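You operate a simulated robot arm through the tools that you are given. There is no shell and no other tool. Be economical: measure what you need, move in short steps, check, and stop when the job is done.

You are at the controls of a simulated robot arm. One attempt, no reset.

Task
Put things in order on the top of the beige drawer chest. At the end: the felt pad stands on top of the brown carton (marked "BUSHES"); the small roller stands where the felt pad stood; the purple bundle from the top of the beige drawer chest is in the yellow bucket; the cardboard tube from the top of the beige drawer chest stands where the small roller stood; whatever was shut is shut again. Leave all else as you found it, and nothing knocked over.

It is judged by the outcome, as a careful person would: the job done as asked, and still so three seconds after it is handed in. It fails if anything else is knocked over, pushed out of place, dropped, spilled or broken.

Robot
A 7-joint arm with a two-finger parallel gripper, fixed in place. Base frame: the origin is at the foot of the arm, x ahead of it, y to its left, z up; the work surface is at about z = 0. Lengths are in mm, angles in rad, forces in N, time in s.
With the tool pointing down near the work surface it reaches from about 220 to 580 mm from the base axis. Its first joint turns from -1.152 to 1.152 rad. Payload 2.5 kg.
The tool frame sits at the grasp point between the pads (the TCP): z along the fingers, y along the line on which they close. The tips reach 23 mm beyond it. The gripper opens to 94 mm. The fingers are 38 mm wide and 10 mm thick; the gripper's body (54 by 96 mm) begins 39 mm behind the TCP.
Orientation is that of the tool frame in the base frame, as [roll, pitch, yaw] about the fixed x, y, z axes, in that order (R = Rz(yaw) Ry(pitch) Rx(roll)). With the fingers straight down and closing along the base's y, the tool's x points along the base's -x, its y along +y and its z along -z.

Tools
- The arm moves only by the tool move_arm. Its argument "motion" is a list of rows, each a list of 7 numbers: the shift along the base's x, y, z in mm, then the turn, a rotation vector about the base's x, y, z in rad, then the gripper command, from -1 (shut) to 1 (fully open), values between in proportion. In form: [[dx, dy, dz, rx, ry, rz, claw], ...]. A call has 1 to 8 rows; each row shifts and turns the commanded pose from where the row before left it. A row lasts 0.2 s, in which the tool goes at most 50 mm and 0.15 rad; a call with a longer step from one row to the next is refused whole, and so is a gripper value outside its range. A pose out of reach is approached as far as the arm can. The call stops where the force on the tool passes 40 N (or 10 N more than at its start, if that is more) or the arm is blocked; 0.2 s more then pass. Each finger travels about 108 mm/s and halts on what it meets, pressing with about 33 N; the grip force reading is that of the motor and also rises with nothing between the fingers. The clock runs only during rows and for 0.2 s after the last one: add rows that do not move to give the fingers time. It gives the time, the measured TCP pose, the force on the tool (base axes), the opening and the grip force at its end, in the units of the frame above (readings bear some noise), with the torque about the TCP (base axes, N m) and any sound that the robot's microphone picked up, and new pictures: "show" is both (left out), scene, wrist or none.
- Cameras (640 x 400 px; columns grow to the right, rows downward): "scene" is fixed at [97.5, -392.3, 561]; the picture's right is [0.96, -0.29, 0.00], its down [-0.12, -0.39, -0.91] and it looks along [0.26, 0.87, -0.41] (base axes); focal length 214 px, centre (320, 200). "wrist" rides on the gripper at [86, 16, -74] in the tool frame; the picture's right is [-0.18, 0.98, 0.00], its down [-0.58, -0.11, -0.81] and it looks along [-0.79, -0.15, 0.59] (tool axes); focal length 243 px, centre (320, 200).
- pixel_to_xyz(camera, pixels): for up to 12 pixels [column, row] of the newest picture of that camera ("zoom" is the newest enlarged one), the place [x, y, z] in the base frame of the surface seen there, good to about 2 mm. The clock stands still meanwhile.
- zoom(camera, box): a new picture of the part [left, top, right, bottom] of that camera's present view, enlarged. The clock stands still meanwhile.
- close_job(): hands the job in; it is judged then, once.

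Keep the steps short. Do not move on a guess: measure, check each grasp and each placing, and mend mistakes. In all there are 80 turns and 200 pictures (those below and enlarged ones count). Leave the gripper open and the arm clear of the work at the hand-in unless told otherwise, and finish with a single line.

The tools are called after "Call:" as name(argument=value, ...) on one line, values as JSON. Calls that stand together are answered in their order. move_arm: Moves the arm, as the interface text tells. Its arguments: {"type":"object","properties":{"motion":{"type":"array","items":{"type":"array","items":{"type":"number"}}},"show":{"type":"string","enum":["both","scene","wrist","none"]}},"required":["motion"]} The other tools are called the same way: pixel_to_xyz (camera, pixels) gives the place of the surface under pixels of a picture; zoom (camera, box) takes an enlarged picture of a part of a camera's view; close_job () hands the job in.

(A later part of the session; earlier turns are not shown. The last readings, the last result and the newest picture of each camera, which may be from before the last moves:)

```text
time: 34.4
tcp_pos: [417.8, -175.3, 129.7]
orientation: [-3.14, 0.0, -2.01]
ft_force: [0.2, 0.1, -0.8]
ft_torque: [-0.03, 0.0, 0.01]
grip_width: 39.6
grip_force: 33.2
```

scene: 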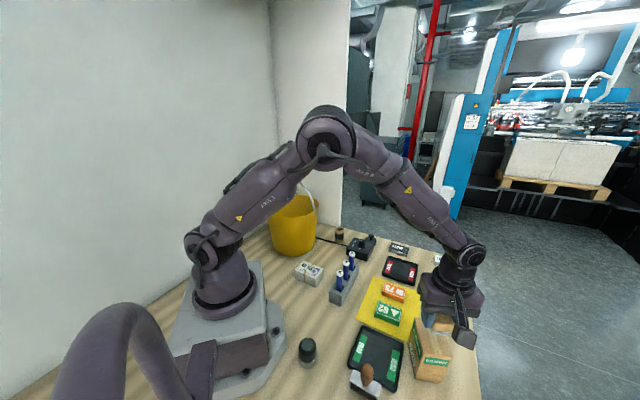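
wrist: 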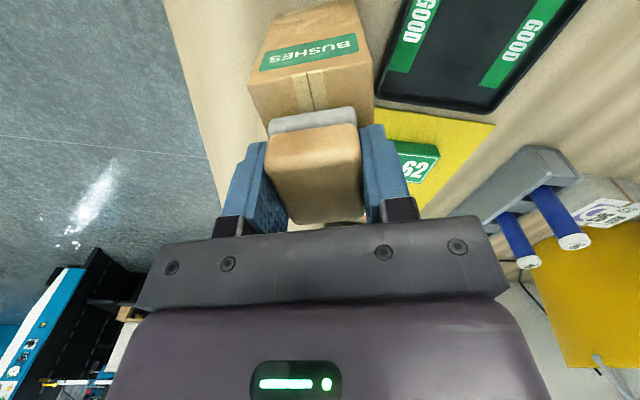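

Call:
move_arm(motion=[[0, 0, -1.5, 0, 0, 0, -1], [0, 0, -1.5, 0, 0, 0, -1], [0, 0, 0, 0, 0, 0, -1]], show="none")

Call:
move_arm(motion=[[0, 0, -1, 0, 0, 0, -1], [0, 0, -1, 0, 0, 0, -1], [0, 0, 0, 0, 0, 0, -1]], show="wrist")

```text
time: 35.2
tcp_pos: [417.3, -175.5, 127.5]
orientation: [3.14, 0.0, -2.009]
ft_force: [0.4, -0.9, -1.1]
ft_torque: [0.0, 0.0, 0.04]
grip_width: 39.4
grip_force: 32.9
```

```text
time: 36.0
tcp_pos: [417.9, -174.3, 124.7]
orientation: [-3.139, -0.001, -2.009]
ft_force: [-1.3, 0.4, 6.2]
ft_torque: [0.2, 0.06, 0.04]
grip_width: 39.4
grip_force: 33.4
```

wrist: 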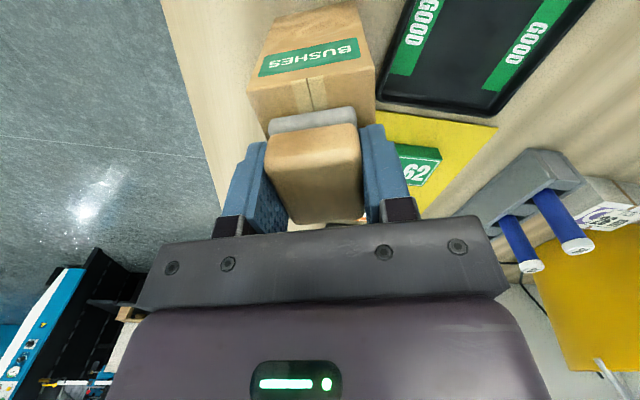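

Contact at 6 N. Open gently and rise.

Call:
move_arm(motion=[[0, 0, 0, 0, 0, 0, -0.1], [0, 0, 0, 0, 0, 0, 0.1], [0, 0, 0, 0, 0, 0, 0.3], [0, 0, 0, 0, 0, 0, 0.5], [0, 0, 15, 0, 0, 0, 0.5], [0, 0, 30, 0, 0, 0, 0.5], [0, 0, 40, 0, 0, 0, 0.5], [0, 0, 40, 0, 0, 0, 0.5]])

```text
time: 37.8
tcp_pos: [416.6, -173.9, 252.3]
orientation: [-3.141, 0.001, -2.009]
ft_force: [-0.1, -0.3, 0.8]
ft_torque: [-0.01, 0.03, -0.02]
grip_width: 70.6
grip_force: 0.0
```

scene: 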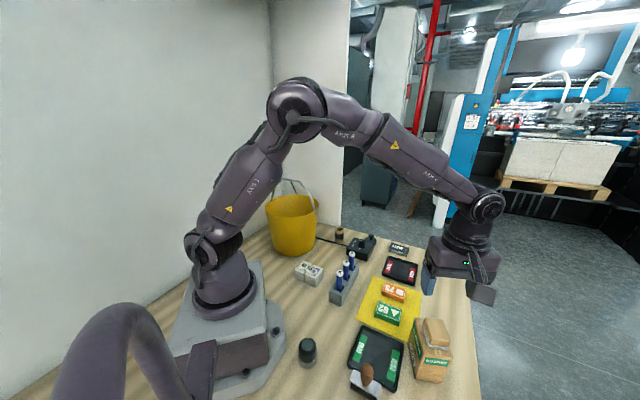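
wrist: 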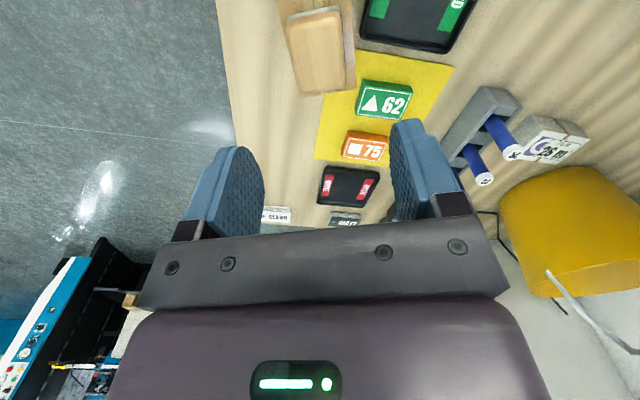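

The pad stands on the carton. Next the roller: I move to hover near it and look.

Call:
move_arm(motion=[[-22, 0, 0, 0, 0, -0.14, 1], [-22, 0, 0, 0, 0, -0.14, 1], [-22, 0, 0, 0, 0, -0.14, 1], [-22, 0, 0, 0, 0, -0.14, 1], [-22, 0, 0, 0, 0, -0.14, 1], [-22, 0, 0, 0, 0, -0.14, 1], [-22, 0, 0, 0, 0, -0.14, 1], [-22, -5, 0, 0, 0, -0.14, 1]])

```text
time: 39.6
tcp_pos: [239.9, -179.7, 249.7]
orientation: [-3.141, 0.001, -3.134]
ft_force: [-0.1, 1.1, -0.2]
ft_torque: [0.0, 0.0, -0.01]
grip_width: 93.9
grip_force: 0.0
```

scene: 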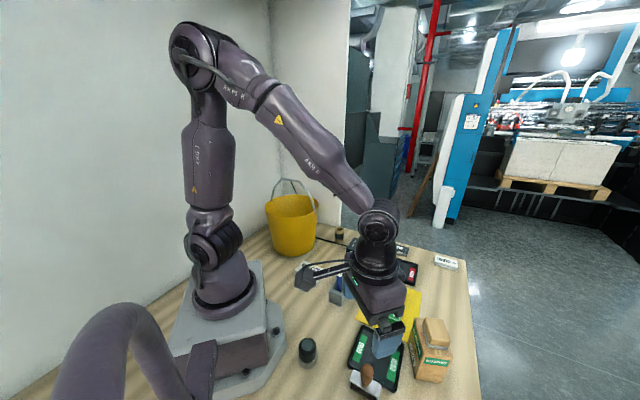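
wrist: 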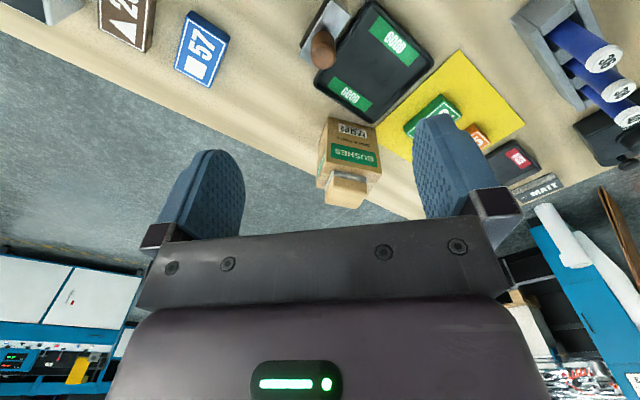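

The roller is at about (323,40). Enlarge and measure handle, plate and the tray edge.

Call:
zoom(camera="wrist", box=[285, 0, 365, 90])

Call:
pixel_to_xyz(camera="wrist", pixels=[[322, 1], [349, 14], [301, 42], [315, 55], [322, 65], [322, 35], [313, 47], [334, 47], [323, 50], [335, 18]])

```text
4.44 times, centred on (325, 45) of wrist
```

zoom: 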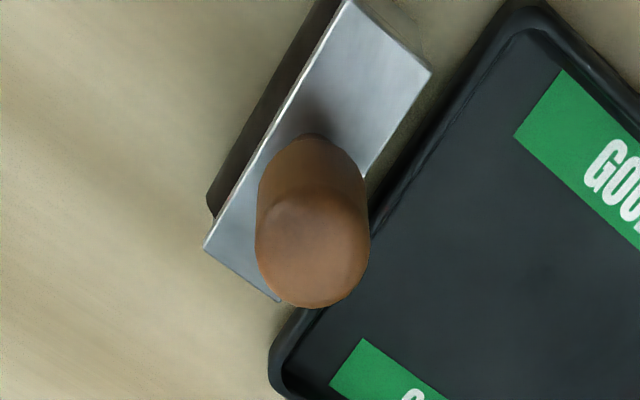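

```text
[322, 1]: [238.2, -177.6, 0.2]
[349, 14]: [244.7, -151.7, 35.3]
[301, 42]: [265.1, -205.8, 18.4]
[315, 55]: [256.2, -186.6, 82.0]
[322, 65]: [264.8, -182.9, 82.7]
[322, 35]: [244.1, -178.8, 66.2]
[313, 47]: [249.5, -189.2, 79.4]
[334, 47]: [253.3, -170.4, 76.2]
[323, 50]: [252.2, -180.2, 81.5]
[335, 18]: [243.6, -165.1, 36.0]
```

Call:
pixel_to_xyz(camera="zoom", pixels=[[352, 8], [425, 70], [210, 245], [275, 295], [240, 240], [310, 250], [312, 300], [262, 240], [364, 240], [312, 205], [300, 140], [275, 150]])

```text
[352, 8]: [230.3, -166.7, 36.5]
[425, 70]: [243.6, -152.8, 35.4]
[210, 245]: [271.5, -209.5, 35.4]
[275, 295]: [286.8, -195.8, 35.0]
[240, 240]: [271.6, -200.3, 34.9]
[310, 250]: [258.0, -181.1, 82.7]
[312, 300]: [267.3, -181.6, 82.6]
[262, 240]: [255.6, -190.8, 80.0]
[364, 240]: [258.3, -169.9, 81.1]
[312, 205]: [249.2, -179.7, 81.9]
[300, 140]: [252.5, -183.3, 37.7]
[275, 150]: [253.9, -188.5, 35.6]
```

Roller: plate centre (258,-181), 60 x 20 mm at z 35, long side at -46°; round handle about 21 mm thick, top z 83. I'll grip the handle from above. First go down to z 112.

Call:
move_arm(motion=[[9, -1, -30, 0, 0, 0, 0.4], [9, -0.5, -30, 0, 0, 0, 0.2], [0, 0, -30, 0, 0, 0, 0.2], [0, 0, -30, 0, 0, 0, 0.2], [0, 0, -18, 0, 0, 0, 0.2], [0, 0, 0, 0, 0, 0, 0.2]])

```text
time: 41.0
tcp_pos: [257.7, -181.9, 112.0]
orientation: [-3.142, -0.001, -3.13]
ft_force: [0.7, -0.1, 0.3]
ft_torque: [0.01, -0.01, -0.02]
grip_width: 56.4
grip_force: 0.0
```

scene: 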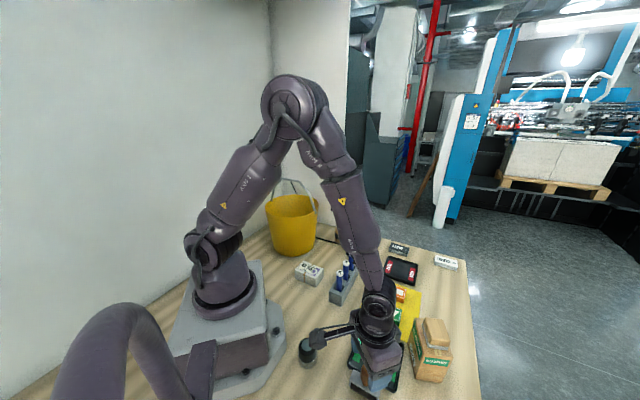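
wrist: 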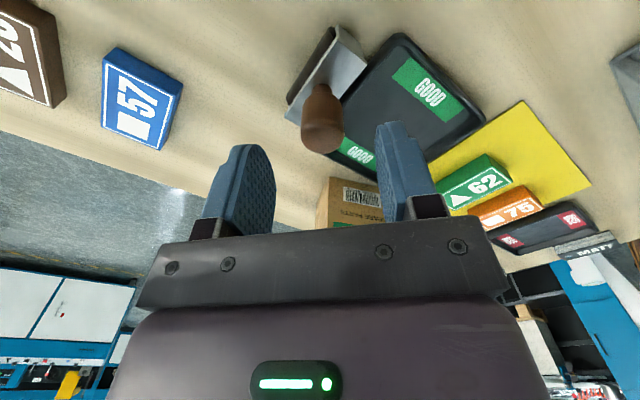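

Handle lies between the fingers' paths. Descend to z 62.

Call:
move_arm(motion=[[0, 0.5, -20, 0, 0, 0, 0.2], [0, 0, -16, 0, 0, 0, 0.2], [0, 0, -10, 0, 0, 0, 0.2], [0, 0, -4, 0, 0, 0, 0.2], [0, 0, 0, 0, 0, 0, 0.2]], show="wrist")

```text
time: 42.2
tcp_pos: [258.5, -181.0, 61.8]
orientation: [3.142, 0.001, -3.13]
ft_force: [0.7, 0.4, 0.0]
ft_torque: [0.02, -0.01, 0.0]
grip_width: 56.3
grip_force: 0.0
```

wrist: 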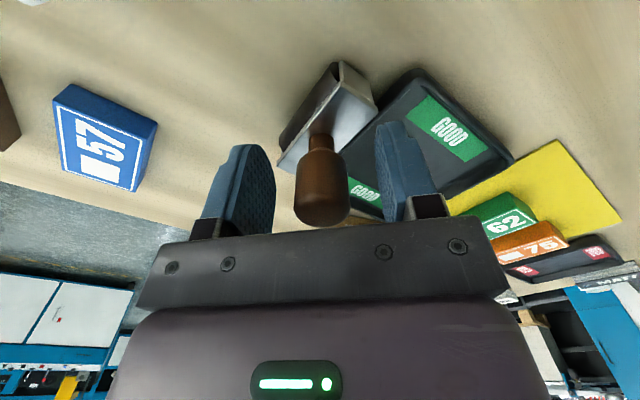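

The handle's barrel is between the fingers. Close.

Call:
move_arm(motion=[[0, 0, 0, 0, 0, 0, -0.2], [0, 0, 0, 0, 0, 0, -0.5], [0, 0, 0, 0, 0, 0, -1], [0, 0, 0, 0, 0, 0, -1], [0, 0, 0, 0, 0, 0, -1]], show="wrist")

Call:
move_arm(motion=[[0, 0, 2, 0, 0, 0, -1], [0, 0, 3, 0, 0, 0, -1], [0, 0, 5, 0, 0, 0, -1], [0, 0, 5, 0, 0, 0, -1], [0, 0, 5, 0, 0, 0, -1], [0, 0, 0, 0, 0, 0, -1]], show="both")

```text
time: 43.4
tcp_pos: [258.7, -180.7, 62.9]
orientation: [3.14, 0.001, -3.131]
ft_force: [0.7, 0.5, 0.2]
ft_torque: [0.05, 0.06, -0.01]
grip_width: 23.7
grip_force: 33.5
```

wrist: 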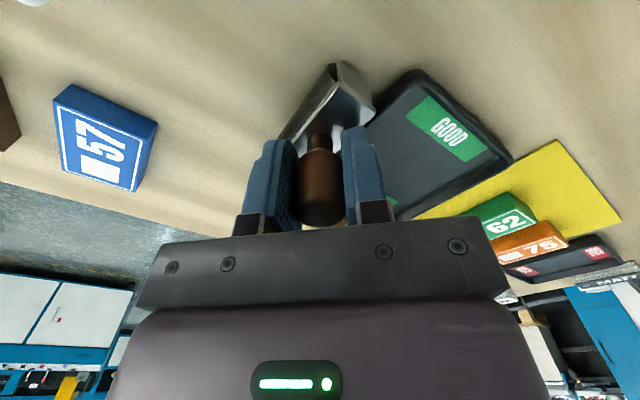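

```text
time: 44.8
tcp_pos: [258.4, -180.0, 81.9]
orientation: [3.142, -0.001, -3.13]
ft_force: [0.4, 0.4, -2.3]
ft_torque: [-0.01, 0.01, 0.03]
grip_width: 24.1
grip_force: 32.6
```

scene: 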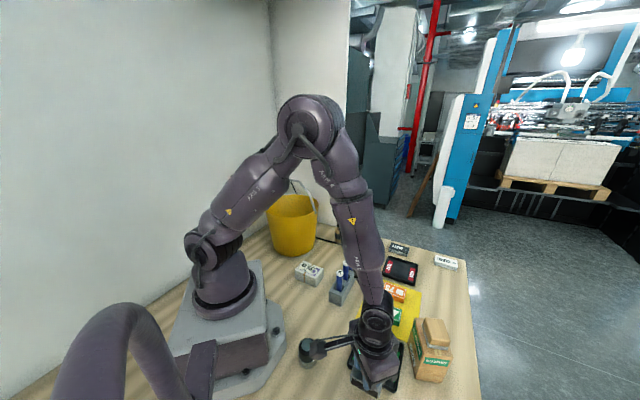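
wrist: 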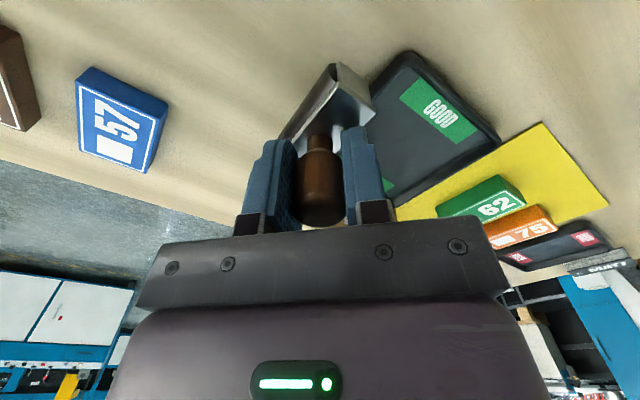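

Roller held (24 mm, weight 2.3 N). Raise more, then carry to the pad's former place (348.5,-271).

Call:
move_arm(motion=[[0, 0, 10, 0, 0, 0, -1], [0, 0, 15, 0, 0, 0, -1], [0, 0, 15, 0, 0, 0, -1], [0, 0, 10, 0, 0, 0, -1], [5, -5, 0, 0, 0, 0, -1], [10, -10, 0, 0, 0, 0, -1], [14, -14, 0, 0, 0, 0, -1], [15, -15, 0, 0, 0, 0, -1]], show="none")

Call:
move_arm(motion=[[15, -15, 0, 0, 0, 0, -1], [14, -14, 0, 0, 0, 0, -1], [11, -12, 0, 0, 0, 0, -1], [6, -6, -5, 0, 0, 0, -1], [0, 0, -15, 0, 0, 0, -1], [0, 0, -15, 0, 0, 0, -1], [0, 0, -10, 0, 0, 0, -1], [0, 0, 0, 0, 0, 0, -1]])

```text
time: 46.6
tcp_pos: [301.3, -224.3, 132.8]
orientation: [3.142, 0.0, -3.129]
ft_force: [0.2, 0.6, -3.1]
ft_torque: [0.01, 0.02, -0.01]
grip_width: 24.1
grip_force: 33.0
```

```text
time: 48.4
tcp_pos: [348.8, -272.0, 86.7]
orientation: [-3.14, 0.0, -3.13]
ft_force: [-0.1, 0.1, -1.6]
ft_torque: [0.03, -0.01, 0.0]
grip_width: 23.9
grip_force: 32.8
```

scene: 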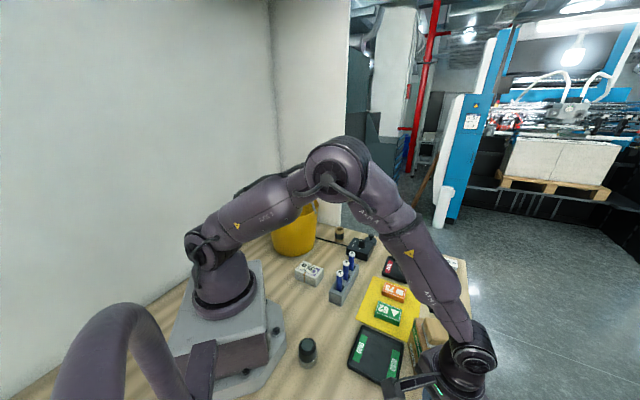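
wrist: 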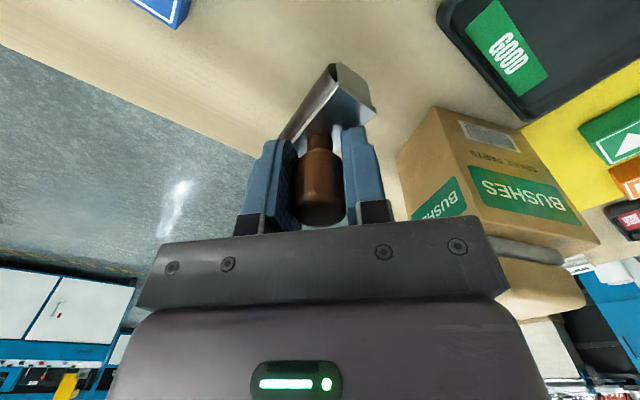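

Over the spot, clear of the carton. Lower to contact (expected near TCP z 62).

Call:
move_arm(motion=[[0, 0, -10, 0, 0, 0, -1], [0, 0, -7, 0, 0, 0, -1], [0, 0, -3, 0, 0, 0, -1], [0, 0, -2, 0, 0, 0, -1], [0, 0, -2, 0, 0, 0, -1], [0, 0, 0, 0, 0, 0, -1]], show="wrist")

```text
time: 49.8
tcp_pos: [349.9, -272.0, 62.7]
orientation: [-3.141, 0.0, -3.128]
ft_force: [0.0, 0.0, -2.1]
ft_torque: [0.01, 0.03, -0.01]
grip_width: 23.8
grip_force: 32.6
```

wrist: 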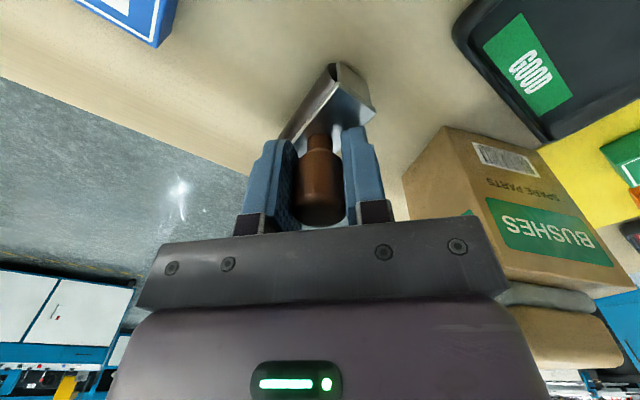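

Call:
move_arm(motion=[[-0.7, 0.3, -1, 0, 0, 0, -1], [0, 0, 0, 0, 0, 0, -1]], show="none")

Call:
move_arm(motion=[[0, 0, -1, 0, 0, 0, -1], [0, 0, 0, 0, 0, 0, -1]], show="none")

```text
time: 50.4
tcp_pos: [347.4, -270.4, 62.2]
orientation: [3.141, 0.002, -3.129]
ft_force: [0.4, 0.3, 0.0]
ft_torque: [0.01, 0.04, 0.01]
grip_width: 23.8
grip_force: 32.7
```

```text
time: 51.0
tcp_pos: [348.6, -272.6, 62.0]
orientation: [3.141, 0.002, -3.13]
ft_force: [-3.4, 3.8, 18.8]
ft_torque: [0.39, 0.62, -0.02]
grip_width: 24.2
grip_force: 33.2
```

Contact is firm (19 N). Ease up 1 mm, open gently and rise.

Call:
move_arm(motion=[[0, 0, 0.8, 0, 0, 0, -1], [0, 0, 0, 0, 0, 0, -0.4], [0, 0, 0, 0, 0, 0, -0.2], [0, 0, 0, 0, 0, 0, 0.1], [0, 0, 0, 0, 0, 0, 0.2], [0, 0, 20, 0, 0, 0, 0.2], [0, 0, 40, 0, 0, 0, 0.2], [0, 0, 45, 0, 0, 0, 0.2]])

```text
time: 52.8
tcp_pos: [349.0, -270.9, 167.8]
orientation: [3.141, 0.0, -3.128]
ft_force: [-0.7, 0.5, 0.9]
ft_torque: [0.03, 0.02, -0.01]
grip_width: 56.3
grip_force: 0.1
```

scene: 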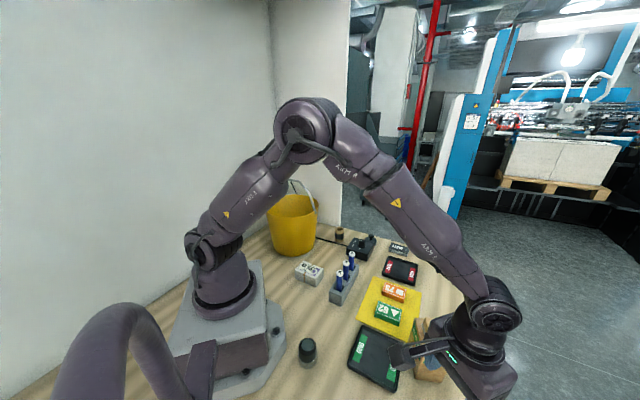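
wrist: 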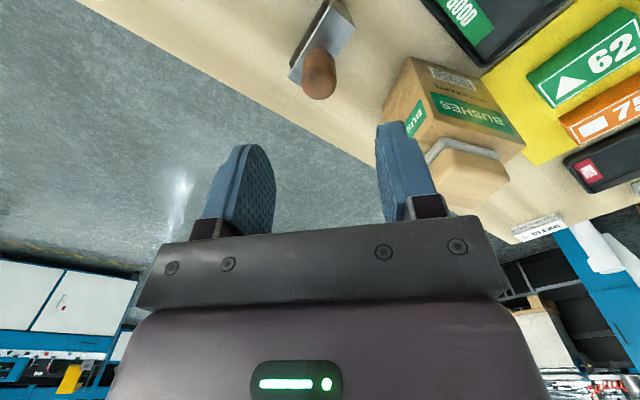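

The roller stands upright at the pad's old place. Now up and over to the cardboard tube.

Call:
move_arm(motion=[[0, 0, 45, 0, 0, 0, 0.2], [0, 10, 45, 0, 0, 0, 0.2], [0, 35, 30, 0, 0, 0.1, 0.2], [0, 48, 10, 0, 0, 0.1, 0.5], [0, 49, 0, 0, 0, 0.1, 1], [0, 49, 0, 0, 0, 0.1, 1], [0, 49, 0, 0, 0, 0.1, 1], [0, 49, 0, 0, 0, 0.1, 1]], show="none")

Call:
move_arm(motion=[[5, 49, 0, 0, 0, 0.1, 1], [5, 49, 0, 0, 0, 0.1, 1], [5, 49, 0, 0, 0, 0.1, 1], [5, 49, 0, 0, 0, 0.1, 1], [5, 30, -20, 0, 0, 0.1, 1], [5, 10, -20, 0, 0, 0.1, 1], [0, 0, 0, 0, 0, 0, 1]])

```text
time: 54.6
tcp_pos: [348.9, 19.2, 296.0]
orientation: [3.141, 0.0, -2.528]
ft_force: [0.3, 0.5, 0.1]
ft_torque: [0.0, 0.0, -0.02]
grip_width: 94.2
grip_force: 0.0
```

```text
time: 56.2
tcp_pos: [378.9, 253.9, 257.3]
orientation: [3.141, 0.002, -1.928]
ft_force: [-0.2, 0.3, 1.2]
ft_torque: [-0.01, -0.03, 0.01]
grip_width: 93.8
grip_force: 0.0
```

scene: 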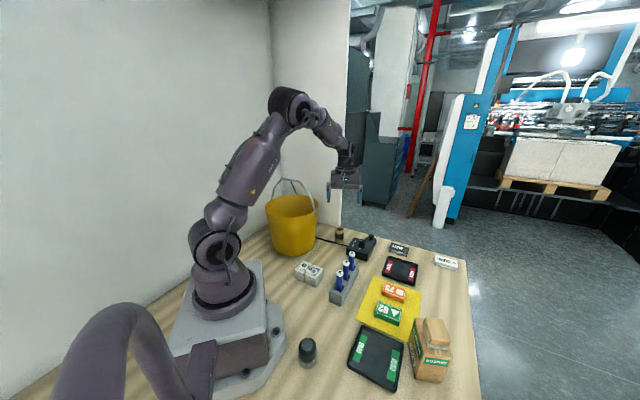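
wrist: 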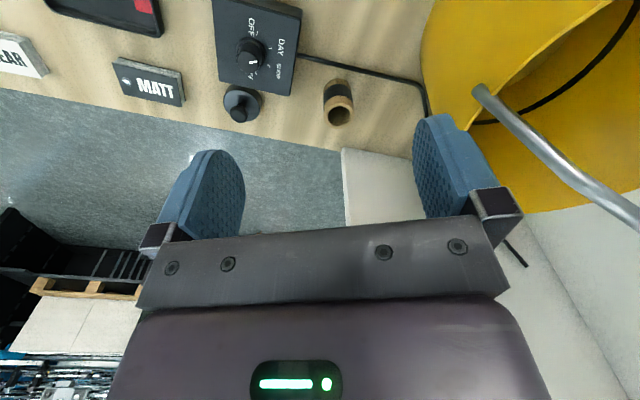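

The tube is at (338,100); the bucket with upright handle is to the right. Measure tube, bucket rim and handle.

Call:
zoom(camera="wrist", box=[300, 60, 380, 140])

Call:
pixel_to_xyz(camera="wrist", pixels=[[340, 105], [328, 108], [352, 108], [340, 100], [340, 124], [334, 85], [480, 88], [550, 150], [425, 100], [465, 125], [630, 212], [530, 60]])

Call:
zoom(camera="scene", box=[250, 160, 350, 280])

Call:
pixel_to_xyz(camera="scene", pixels=[[266, 205], [316, 200], [292, 222], [291, 180], [274, 190], [314, 190], [291, 254], [300, 197], [278, 198], [309, 273], [340, 229], [340, 242]])

```text
5.00 times, centred on (340, 100) of wrist
```

zoom: 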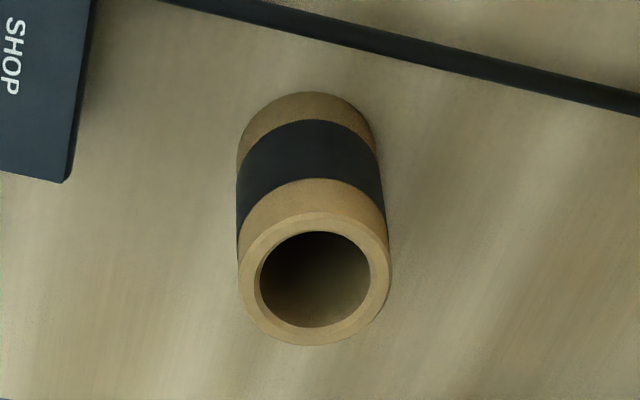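

```text
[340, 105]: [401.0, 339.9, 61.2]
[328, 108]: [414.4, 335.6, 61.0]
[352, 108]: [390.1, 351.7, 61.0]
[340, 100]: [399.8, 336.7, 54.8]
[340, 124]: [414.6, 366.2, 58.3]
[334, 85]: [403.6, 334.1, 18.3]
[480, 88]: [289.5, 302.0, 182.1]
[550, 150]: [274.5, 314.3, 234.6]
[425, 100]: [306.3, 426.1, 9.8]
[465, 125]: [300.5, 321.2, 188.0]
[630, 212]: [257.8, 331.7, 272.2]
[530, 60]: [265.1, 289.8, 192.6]
```

```text
3.33 times, centred on (300, 220) of scene
```

zoom: 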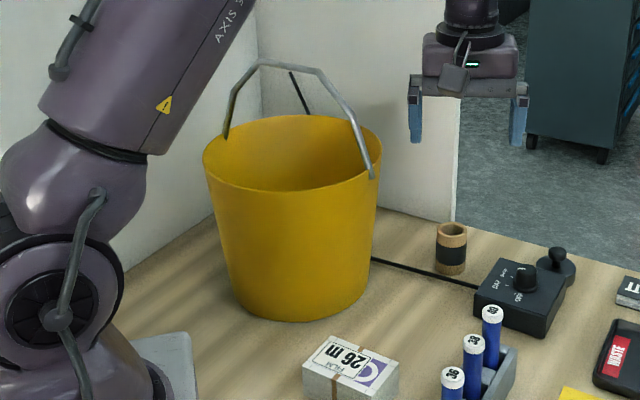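

```text
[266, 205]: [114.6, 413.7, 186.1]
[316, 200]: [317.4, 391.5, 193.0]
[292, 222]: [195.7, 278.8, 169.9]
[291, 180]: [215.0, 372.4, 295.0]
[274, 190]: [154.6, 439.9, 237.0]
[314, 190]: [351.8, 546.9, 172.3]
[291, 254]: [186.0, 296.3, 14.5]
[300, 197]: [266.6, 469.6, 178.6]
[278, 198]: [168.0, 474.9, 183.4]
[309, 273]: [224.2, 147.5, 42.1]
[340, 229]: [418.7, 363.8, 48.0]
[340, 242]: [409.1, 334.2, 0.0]
```

Call:
zoom(camera="wrist", box=[300, 60, 380, 140])

Call:
pixel_to_xyz(camera="zoom", pixels=[[250, 280], [379, 280], [314, 222], [314, 335], [270, 240], [360, 318], [268, 318], [362, 240], [240, 250], [310, 150]])

```text
5.00 times, centred on (340, 100) of wrist
```

zoom: 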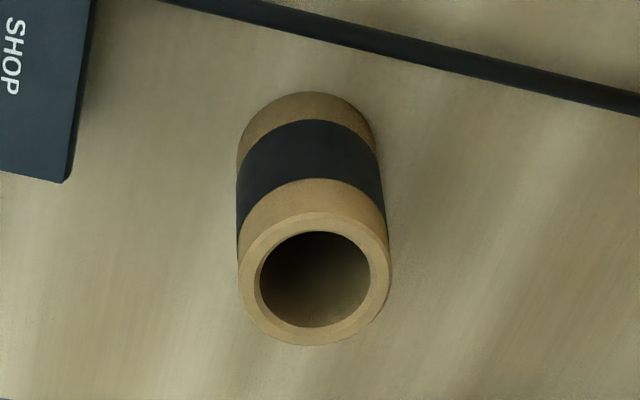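

```text
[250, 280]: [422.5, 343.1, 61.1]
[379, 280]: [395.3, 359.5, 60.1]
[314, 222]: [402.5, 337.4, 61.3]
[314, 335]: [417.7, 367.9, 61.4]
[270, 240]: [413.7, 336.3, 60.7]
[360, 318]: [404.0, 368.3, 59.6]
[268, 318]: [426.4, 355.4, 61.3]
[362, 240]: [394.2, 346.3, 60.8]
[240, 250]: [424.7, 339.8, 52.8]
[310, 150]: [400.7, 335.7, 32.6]
```

Tube: centre (409.5,352), outer diameter about 35, top z 61. The bucket handle is near the forearm's path, so I'll lower in stages. First to z 150 above the tube.

Call:
move_arm(motion=[[6, 20, 0, 0, 0, 0, 0.6], [6, 20, 0, 0, 0, 0, 0.3], [6, 20, -10, 0, 0, 0, 0.3], [6, 20, -20, 0, 0, 0, 0.3], [6, 18, -20, 0, 0, 0, 0.3], [0, 0, -30, 0, 0, 0, 0.3], [0, 0, -25, 0, 0, 0, 0.3], [0, 0, 0, 0, 0, 0, 0.3]])

Call:
zoom(camera="scene", box=[200, 60, 440, 280])

```text
time: 58.0
tcp_pos: [409.0, 350.9, 152.3]
orientation: [-3.141, 0.002, -1.929]
ft_force: [0.2, 0.4, -0.6]
ft_torque: [0.02, 0.01, -0.01]
grip_width: 60.8
grip_force: 0.1
```

scene: 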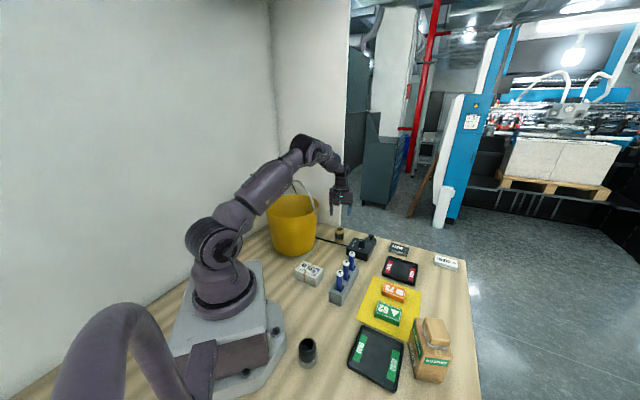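
wrist: 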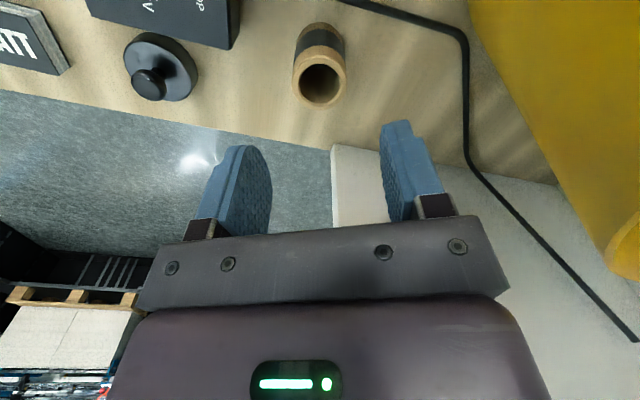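

```text
1.82 times, centred on (320, 170) of scene
```

zoom: 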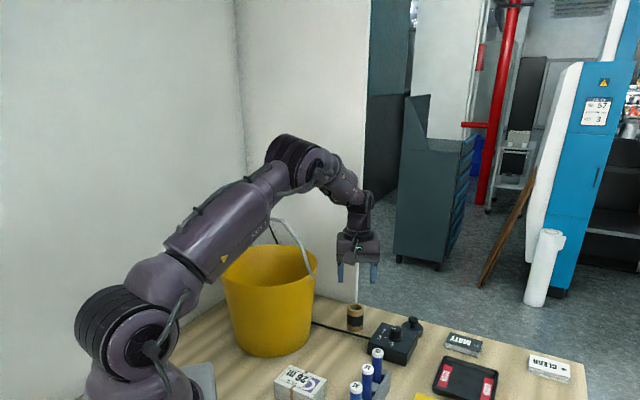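

I check the clearance of the elbow to the bucket handle.

Call:
zoom(camera="scene", box=[255, 130, 355, 240])

Call:
pixel_to_xyz(camera="scene", pixels=[[270, 190], [298, 165], [312, 160], [312, 190], [297, 182], [290, 175], [328, 168], [250, 205], [280, 187]])

```text
3.64 times, centred on (305, 185) of scene
```

zoom: 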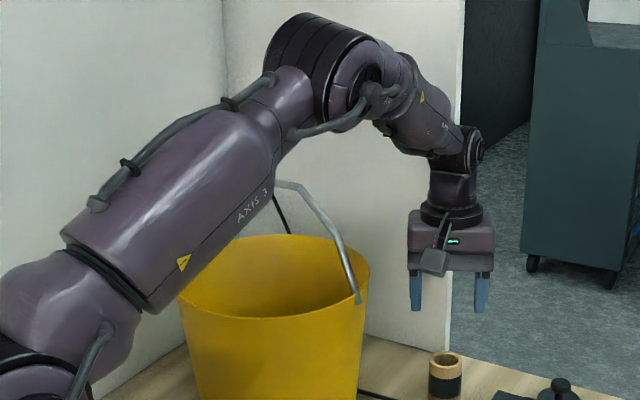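

```text
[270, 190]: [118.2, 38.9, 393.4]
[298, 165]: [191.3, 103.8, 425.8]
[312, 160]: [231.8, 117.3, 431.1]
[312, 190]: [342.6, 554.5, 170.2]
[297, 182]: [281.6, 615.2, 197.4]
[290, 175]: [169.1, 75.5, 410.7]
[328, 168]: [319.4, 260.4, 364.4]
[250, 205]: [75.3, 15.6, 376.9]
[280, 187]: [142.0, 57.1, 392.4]
```

Upper arm and forearm stay well above the handle (estimated at least 30 mm clear even at the lowest pose). Lower in steps to z 80, then look.

Call:
move_arm(motion=[[0.5, 1, -20, 0, 0, 0, 0.3], [0, 0, -25, 0, 0, 0, 0.3], [0, 0, -25, 0, 0, 0, 0.3], [0, 0, 0, 0, 0, 0, 0.3]])

Call:
zoom(camera="scene", box=[255, 130, 355, 240])

```text
time: 59.0
tcp_pos: [409.0, 351.7, 81.4]
orientation: [-3.141, 0.0, -1.931]
ft_force: [0.8, 0.1, 0.6]
ft_torque: [-0.01, -0.02, -0.04]
grip_width: 61.4
grip_force: 0.0
```

scene: 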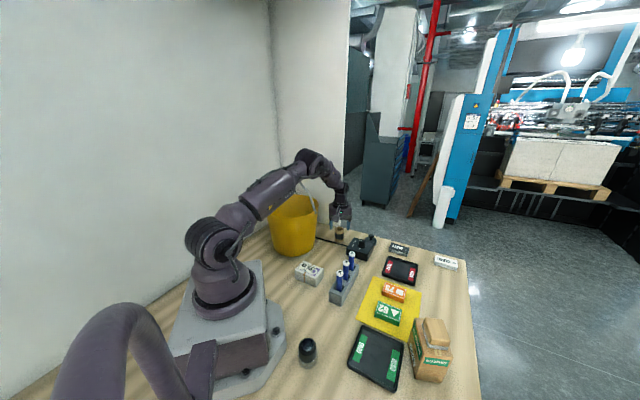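
wrist: 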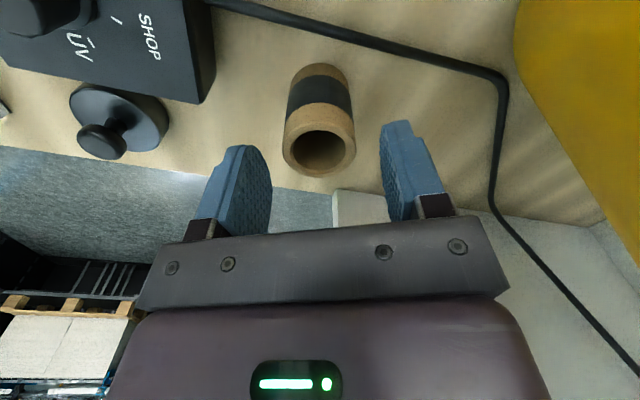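

```text
3.64 times, centred on (305, 185) of scene
```

zoom: 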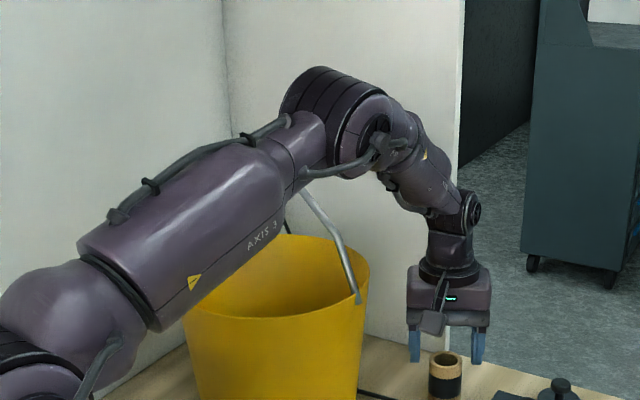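

Clear and centred. Down to z 40.

Call:
move_arm(motion=[[0, 0, -15, 0, 0, 0, 0.3], [0, 0, -15, 0, 0, 0, 0.3], [0, 0, -11, 0, 0, 0, 0.3], [0, 0, 0, 0, 0, 0, 0.3]], show="both")

```text
time: 60.0
tcp_pos: [408.2, 352.2, 39.9]
orientation: [3.141, 0.0, -1.929]
ft_force: [0.0, 0.0, -0.2]
ft_torque: [-0.01, -0.02, 0.03]
grip_width: 61.2
grip_force: 0.1
```

scene: 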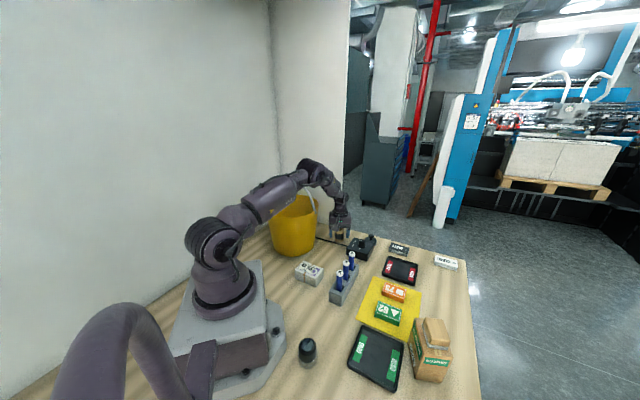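
wrist: 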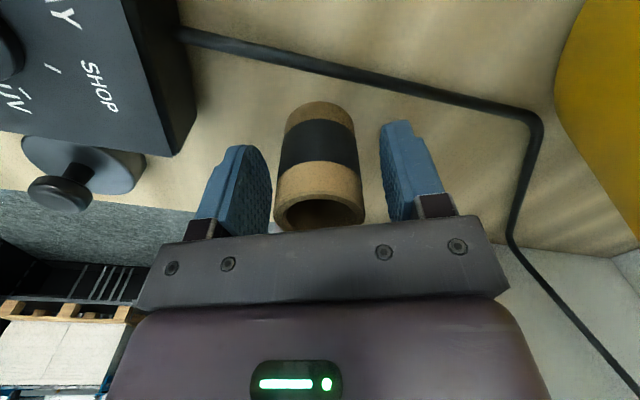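

Tube is between the fingers. Close and lift slowly.

Call:
move_arm(motion=[[0, 0, 0, 0, 0, 0, 0], [0, 0, 0, 0, 0, 0, -0.3], [0, 0, 0, 0, 0, 0, -1], [0, 0, 0, 0, 0, 0, -1], [0, 0, 0, 0, 0, 0, -1]], show="wrist")

Call:
move_arm(motion=[[0, 0, 2, 0, 0, 0, -1], [0, 0, 4, 0, 0, 0, -1], [0, 0, 6, 0, 0, 0, -1], [0, 0, 8, 0, 0, 0, -1], [0, 0, 10, 0, 0, 0, -1], [0, 0, 10, 0, 0, 0, -1], [0, 0, 0, 0, 0, 0, -1]], show="wrist")

```text
time: 61.2
tcp_pos: [407.9, 352.3, 41.4]
orientation: [3.141, -0.001, -1.932]
ft_force: [0.2, 0.4, -0.1]
ft_torque: [-0.01, -0.02, -0.03]
grip_width: 36.8
grip_force: 33.3
```

wrist: 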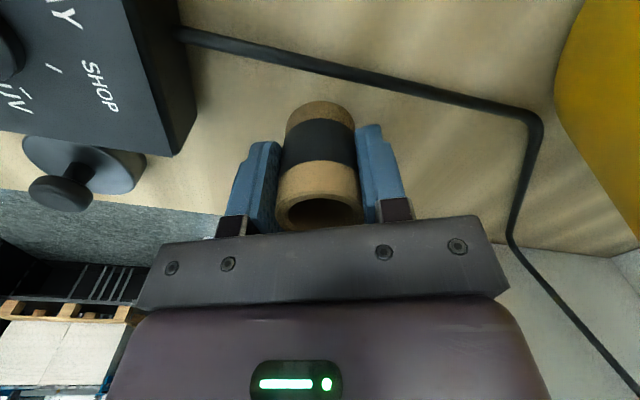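

```text
time: 62.8
tcp_pos: [409.0, 352.0, 81.1]
orientation: [-3.14, 0.0, -1.931]
ft_force: [0.4, 0.0, -0.2]
ft_torque: [-0.01, -0.03, 0.03]
grip_width: 36.7
grip_force: 33.0
```

wrist: 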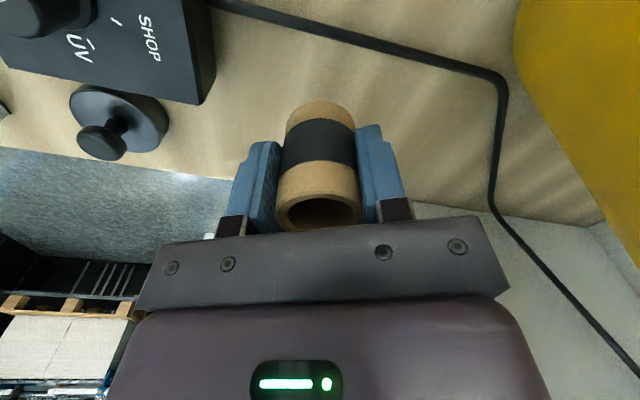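

Tube held. Raise to about 230, then carry toward the roller's former place.

Call:
move_arm(motion=[[0, 0, 15, 0, 0, 0, -1], [0, 0, 30, 0, 0, 0, -1], [0, 0, 35, 0, 0, 0, -1], [0, 0, 35, 0, 0, 0, -1], [0, 0, 35, 0, 0, 0, -1], [-3, -12, 15, 0, 0, 0, -1], [-8, -25, 0, 0, 0, 0, -1], [-11, -40, 0, 0, 0, -0.05, -1]], show="none")

Call:
move_arm(motion=[[-13, -45, 0, 0, 0, -0.1, -1], [-13, -45, 0, 0, 0, -0.1, -1], [-13, -45, 0, 0, 0, -0.1, -1], [-13, -45, 0, 0, 0, -0.1, -1], [-13, -45, 0, 0, 0, -0.1, -1], [-13, -45, 0, 0, 0, -0.1, -1], [-13, -45, 0, 0, 0, -0.1, -1], [-13, -45, 0, 0, 0, -0.1, -1]], show="scene")

```text
time: 64.6
tcp_pos: [385.7, 275.8, 246.6]
orientation: [3.141, 0.0, -1.979]
ft_force: [0.2, 0.4, -0.8]
ft_torque: [-0.01, 0.02, 0.02]
grip_width: 36.4
grip_force: 33.1
```

```text
time: 66.4
tcp_pos: [282.4, -85.4, 245.9]
orientation: [-3.14, 0.002, -2.782]
ft_force: [0.2, -0.8, 0.0]
ft_torque: [-0.03, 0.01, -0.04]
grip_width: 36.6
grip_force: 32.8
```

scene: 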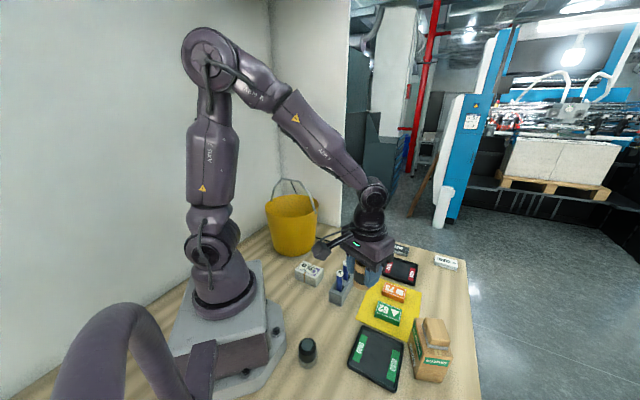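

Continue to above the roller's old place, turning so the fingers lie along the tray edge.

Call:
move_arm(motion=[[-5, -20, -6, 0, 0, 0.07, -1], [-5, -20, -10, 0, 0, 0.07, -1], [-5, -20, -10, 0, 0, 0.07, -1], [-5, -20, -10, 0, 0, 0.07, -1], [-4, -15, -10, 0, 0, 0.07, -1], [0, 0, 0, 0, 0, 0.07, -1], [0, 0, 0, 0, 0, 0, -1]])

Call:
zoom(camera="scene", box=[300, 310, 420, 400])

```text
time: 68.0
tcp_pos: [258.8, -179.2, 199.7]
orientation: [-3.141, -0.001, -2.36]
ft_force: [0.1, 0.3, -1.1]
ft_torque: [-0.03, -0.02, -0.01]
grip_width: 36.7
grip_force: 32.9
```

scene: 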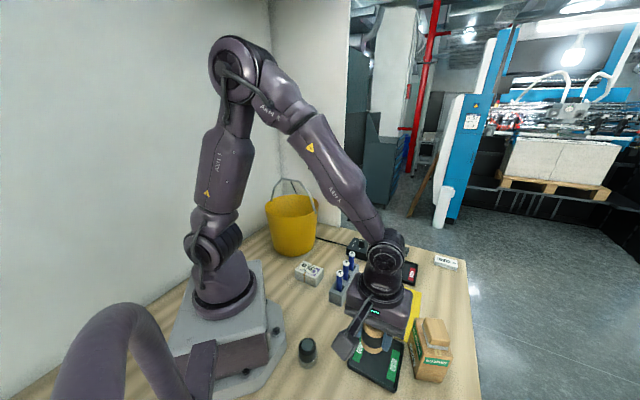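
wrist: 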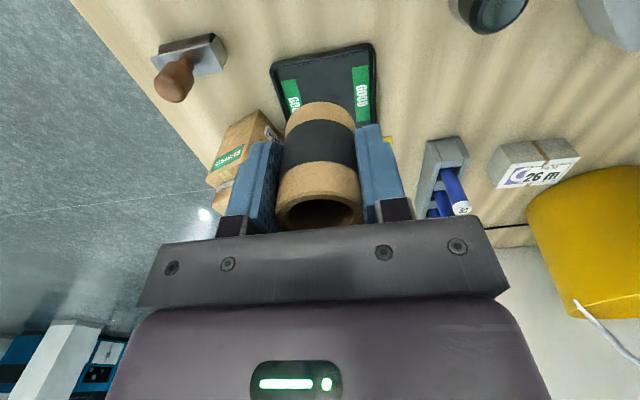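

```text
4.44 times, centred on (360, 355) of scene
```

zoom: 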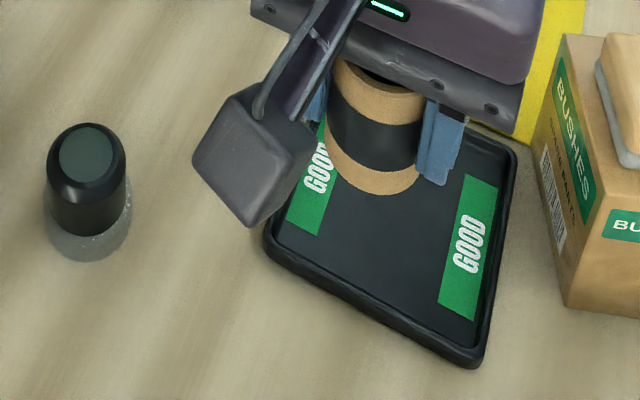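

Measure the tray's near edge (wrist view, between (272,65) and (373,45)) on table and rim.

Call:
pixel_to_xyz(camera="wrist", pixels=[[275, 62], [300, 56], [325, 51], [350, 46], [370, 44], [325, 48], [325, 46], [325, 44], [300, 52], [350, 42]])

Call:
pixel_to_xyz(camera="zoom", pixels=[[270, 262], [470, 368], [370, 318], [285, 245], [370, 305], [460, 350]])

```text
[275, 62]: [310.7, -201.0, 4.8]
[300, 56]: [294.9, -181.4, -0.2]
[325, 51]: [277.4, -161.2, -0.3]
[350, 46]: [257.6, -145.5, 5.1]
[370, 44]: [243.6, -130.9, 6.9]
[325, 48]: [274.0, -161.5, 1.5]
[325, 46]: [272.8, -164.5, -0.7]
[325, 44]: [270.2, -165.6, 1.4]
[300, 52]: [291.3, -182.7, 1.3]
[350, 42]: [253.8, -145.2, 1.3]
```

```text
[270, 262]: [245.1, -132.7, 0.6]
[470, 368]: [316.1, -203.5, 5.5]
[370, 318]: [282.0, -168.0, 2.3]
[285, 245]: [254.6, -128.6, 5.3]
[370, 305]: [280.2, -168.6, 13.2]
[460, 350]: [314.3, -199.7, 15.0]
```

The tray edge is 25.6 mm from the spot's centre; the tube (radius 18) fits with 7 mm to spare. Lower to z 50.

Call:
move_arm(motion=[[-0.8, -1.8, -15, 0, 0, 0, -1], [0, 0, -30, 0, 0, 0, -1], [0, 0, -35, 0, 0, 0, -1], [0, 0, -35, 0, 0, 0, -1], [0, 0, -22, 0, 0, 0, -1], [0, 0, -13, 0, 0, 0, -1], [0, 0, 0, 0, 0, 0, -1]])

```text
time: 69.6
tcp_pos: [259.3, -180.9, 49.2]
orientation: [3.141, -0.001, -2.361]
ft_force: [-0.8, 0.3, -1.0]
ft_torque: [0.02, -0.01, 0.03]
grip_width: 36.8
grip_force: 33.0
```

scene: 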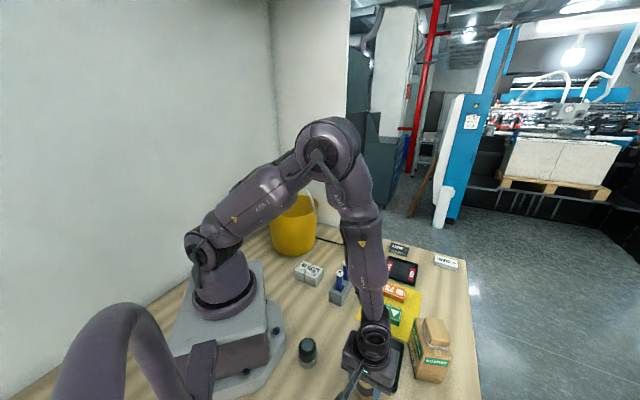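
wrist: 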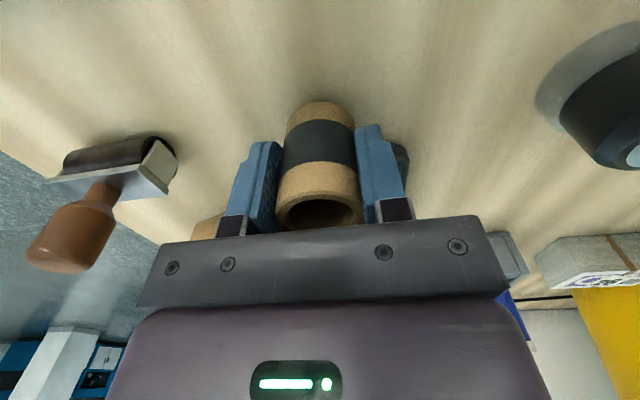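

Lower by small steps to contact.

Call:
move_arm(motion=[[-0.5, 0, -3, 0, 0, 0, -1], [0, 0, -2, 0, 0, 0, -1], [0, 0, -1.5, 0, 0, 0, -1], [0, 0, 0, 0, 0, 0, -1]], show="none")

Call:
move_arm(motion=[[0, 0, -1, 0, 0, 0, -1], [0, 0, 0, 0, 0, 0, -1]], show="none")

Call:
move_arm(motion=[[0, 0, -1, 0, 0, 0, -1], [0, 0, 0, 0, 0, 0, -1]], show="wrist")

```text
time: 70.6
tcp_pos: [258.1, -182.9, 43.5]
orientation: [3.141, -0.001, -2.359]
ft_force: [-0.9, -0.3, -0.9]
ft_torque: [0.01, -0.01, -0.02]
grip_width: 36.5
grip_force: 33.3
```

```text
time: 71.2
tcp_pos: [258.4, -180.7, 43.2]
orientation: [-3.14, 0.001, -2.359]
ft_force: [-0.2, -0.3, -1.0]
ft_torque: [0.02, -0.01, -0.01]
grip_width: 36.5
grip_force: 32.7
```

```text
time: 71.8
tcp_pos: [257.8, -180.9, 41.9]
orientation: [3.141, 0.0, -2.36]
ft_force: [0.4, -0.4, -1.2]
ft_torque: [-0.03, 0.01, 0.01]
grip_width: 36.6
grip_force: 32.9
```

wrist: 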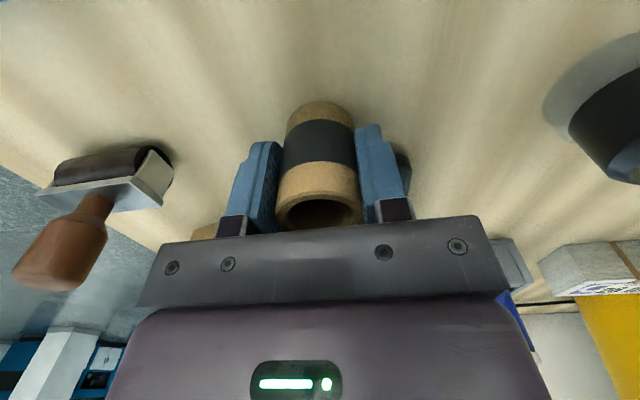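

Call:
move_arm(motion=[[0, 0, -0.7, 0, 0, 0, -1], [0, 0, 0, 0, 0, 0, -1]], show="none")

Call:
move_arm(motion=[[0, 0, -0.7, 0, 0, 0, -1], [0, 0, 0, 0, 0, 0, -1]], show="none")

```text
time: 72.4
tcp_pos: [257.8, -182.3, 41.4]
orientation: [3.14, 0.001, -2.362]
ft_force: [-0.3, 0.2, -0.6]
ft_torque: [0.02, -0.01, -0.02]
grip_width: 36.4
grip_force: 32.9
```

```text
time: 73.0
tcp_pos: [257.7, -182.0, 40.7]
orientation: [3.141, 0.001, -2.36]
ft_force: [-6.1, 3.2, 22.0]
ft_torque: [0.29, -0.02, 0.07]
grip_width: 36.5
grip_force: 33.6
```

Contact. Ease, open and rise.

Call:
move_arm(motion=[[0, 0, 0.6, 0, 0, 0, -1], [0, 0, 0, 0, 0, 0, -0.15], [0, 0, 0, 0, 0, 0, 0.1], [0, 0, 0, 0, 0, 0, 0.3], [0, 0, 0, 0, 0, 0, 0.3], [0, 0, 25, 0, 0, 0, 0.3], [0, 0, 45, 0, 0, 0, 0.3], [0, 0, 45, 0, 0, 0, 0.3]])

```text
time: 74.8
tcp_pos: [257.3, -182.4, 154.7]
orientation: [3.141, -0.001, -2.36]
ft_force: [-0.2, 1.0, -0.3]
ft_torque: [0.02, 0.05, -0.02]
grip_width: 61.0
grip_force: 0.1
```

scene: 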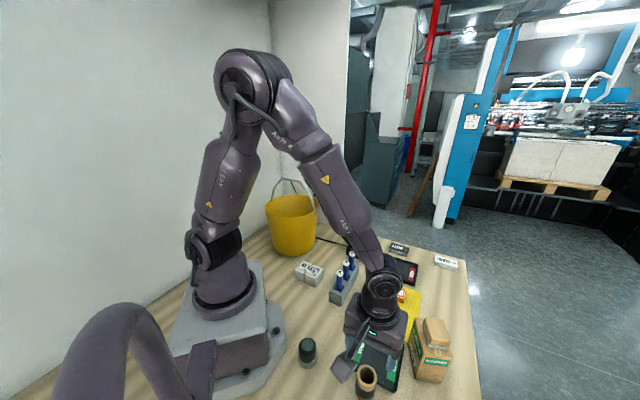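
wrist: 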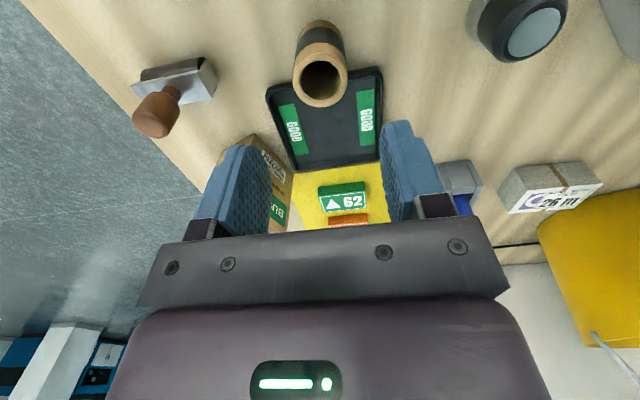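

Tube stands at the roller's old place. Now over to the film bundle.

Call:
move_arm(motion=[[0, 0, 45, 0, 0, 0, 0.3], [0, 10, 45, 0, 0, 0, 1], [-4, 45, 15, 0, 0, 0.13, 1], [-5, 49, 0, 0, 0, 0.13, 1], [-6, 49, 0, 0, 0, 0.13, 1], [-6, 49, 0, 0, 0, 0.13, 1], [-6, 49, 0, 0, 0, 0.13, 1], [-6, 49, 0, 0, 0, 0.14, 1]])

```text
time: 76.6
tcp_pos: [224.2, 118.4, 259.8]
orientation: [-3.141, 0.001, -1.569]
ft_force: [-0.1, -0.2, -0.2]
ft_torque: [0.01, 0.01, 0.02]
grip_width: 93.9
grip_force: 0.1
```

scene: 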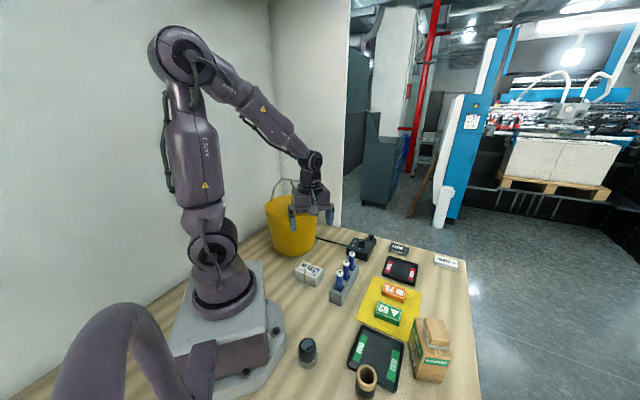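
wrist: 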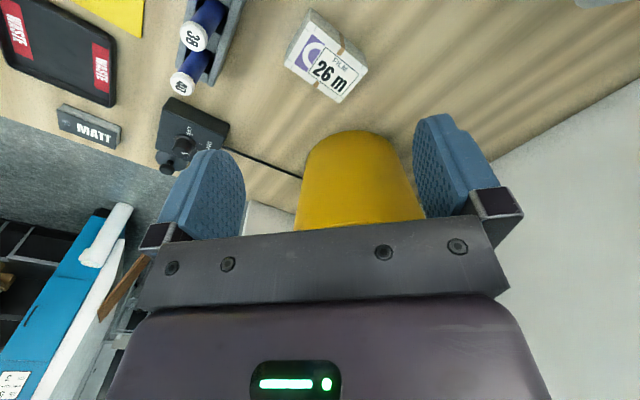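

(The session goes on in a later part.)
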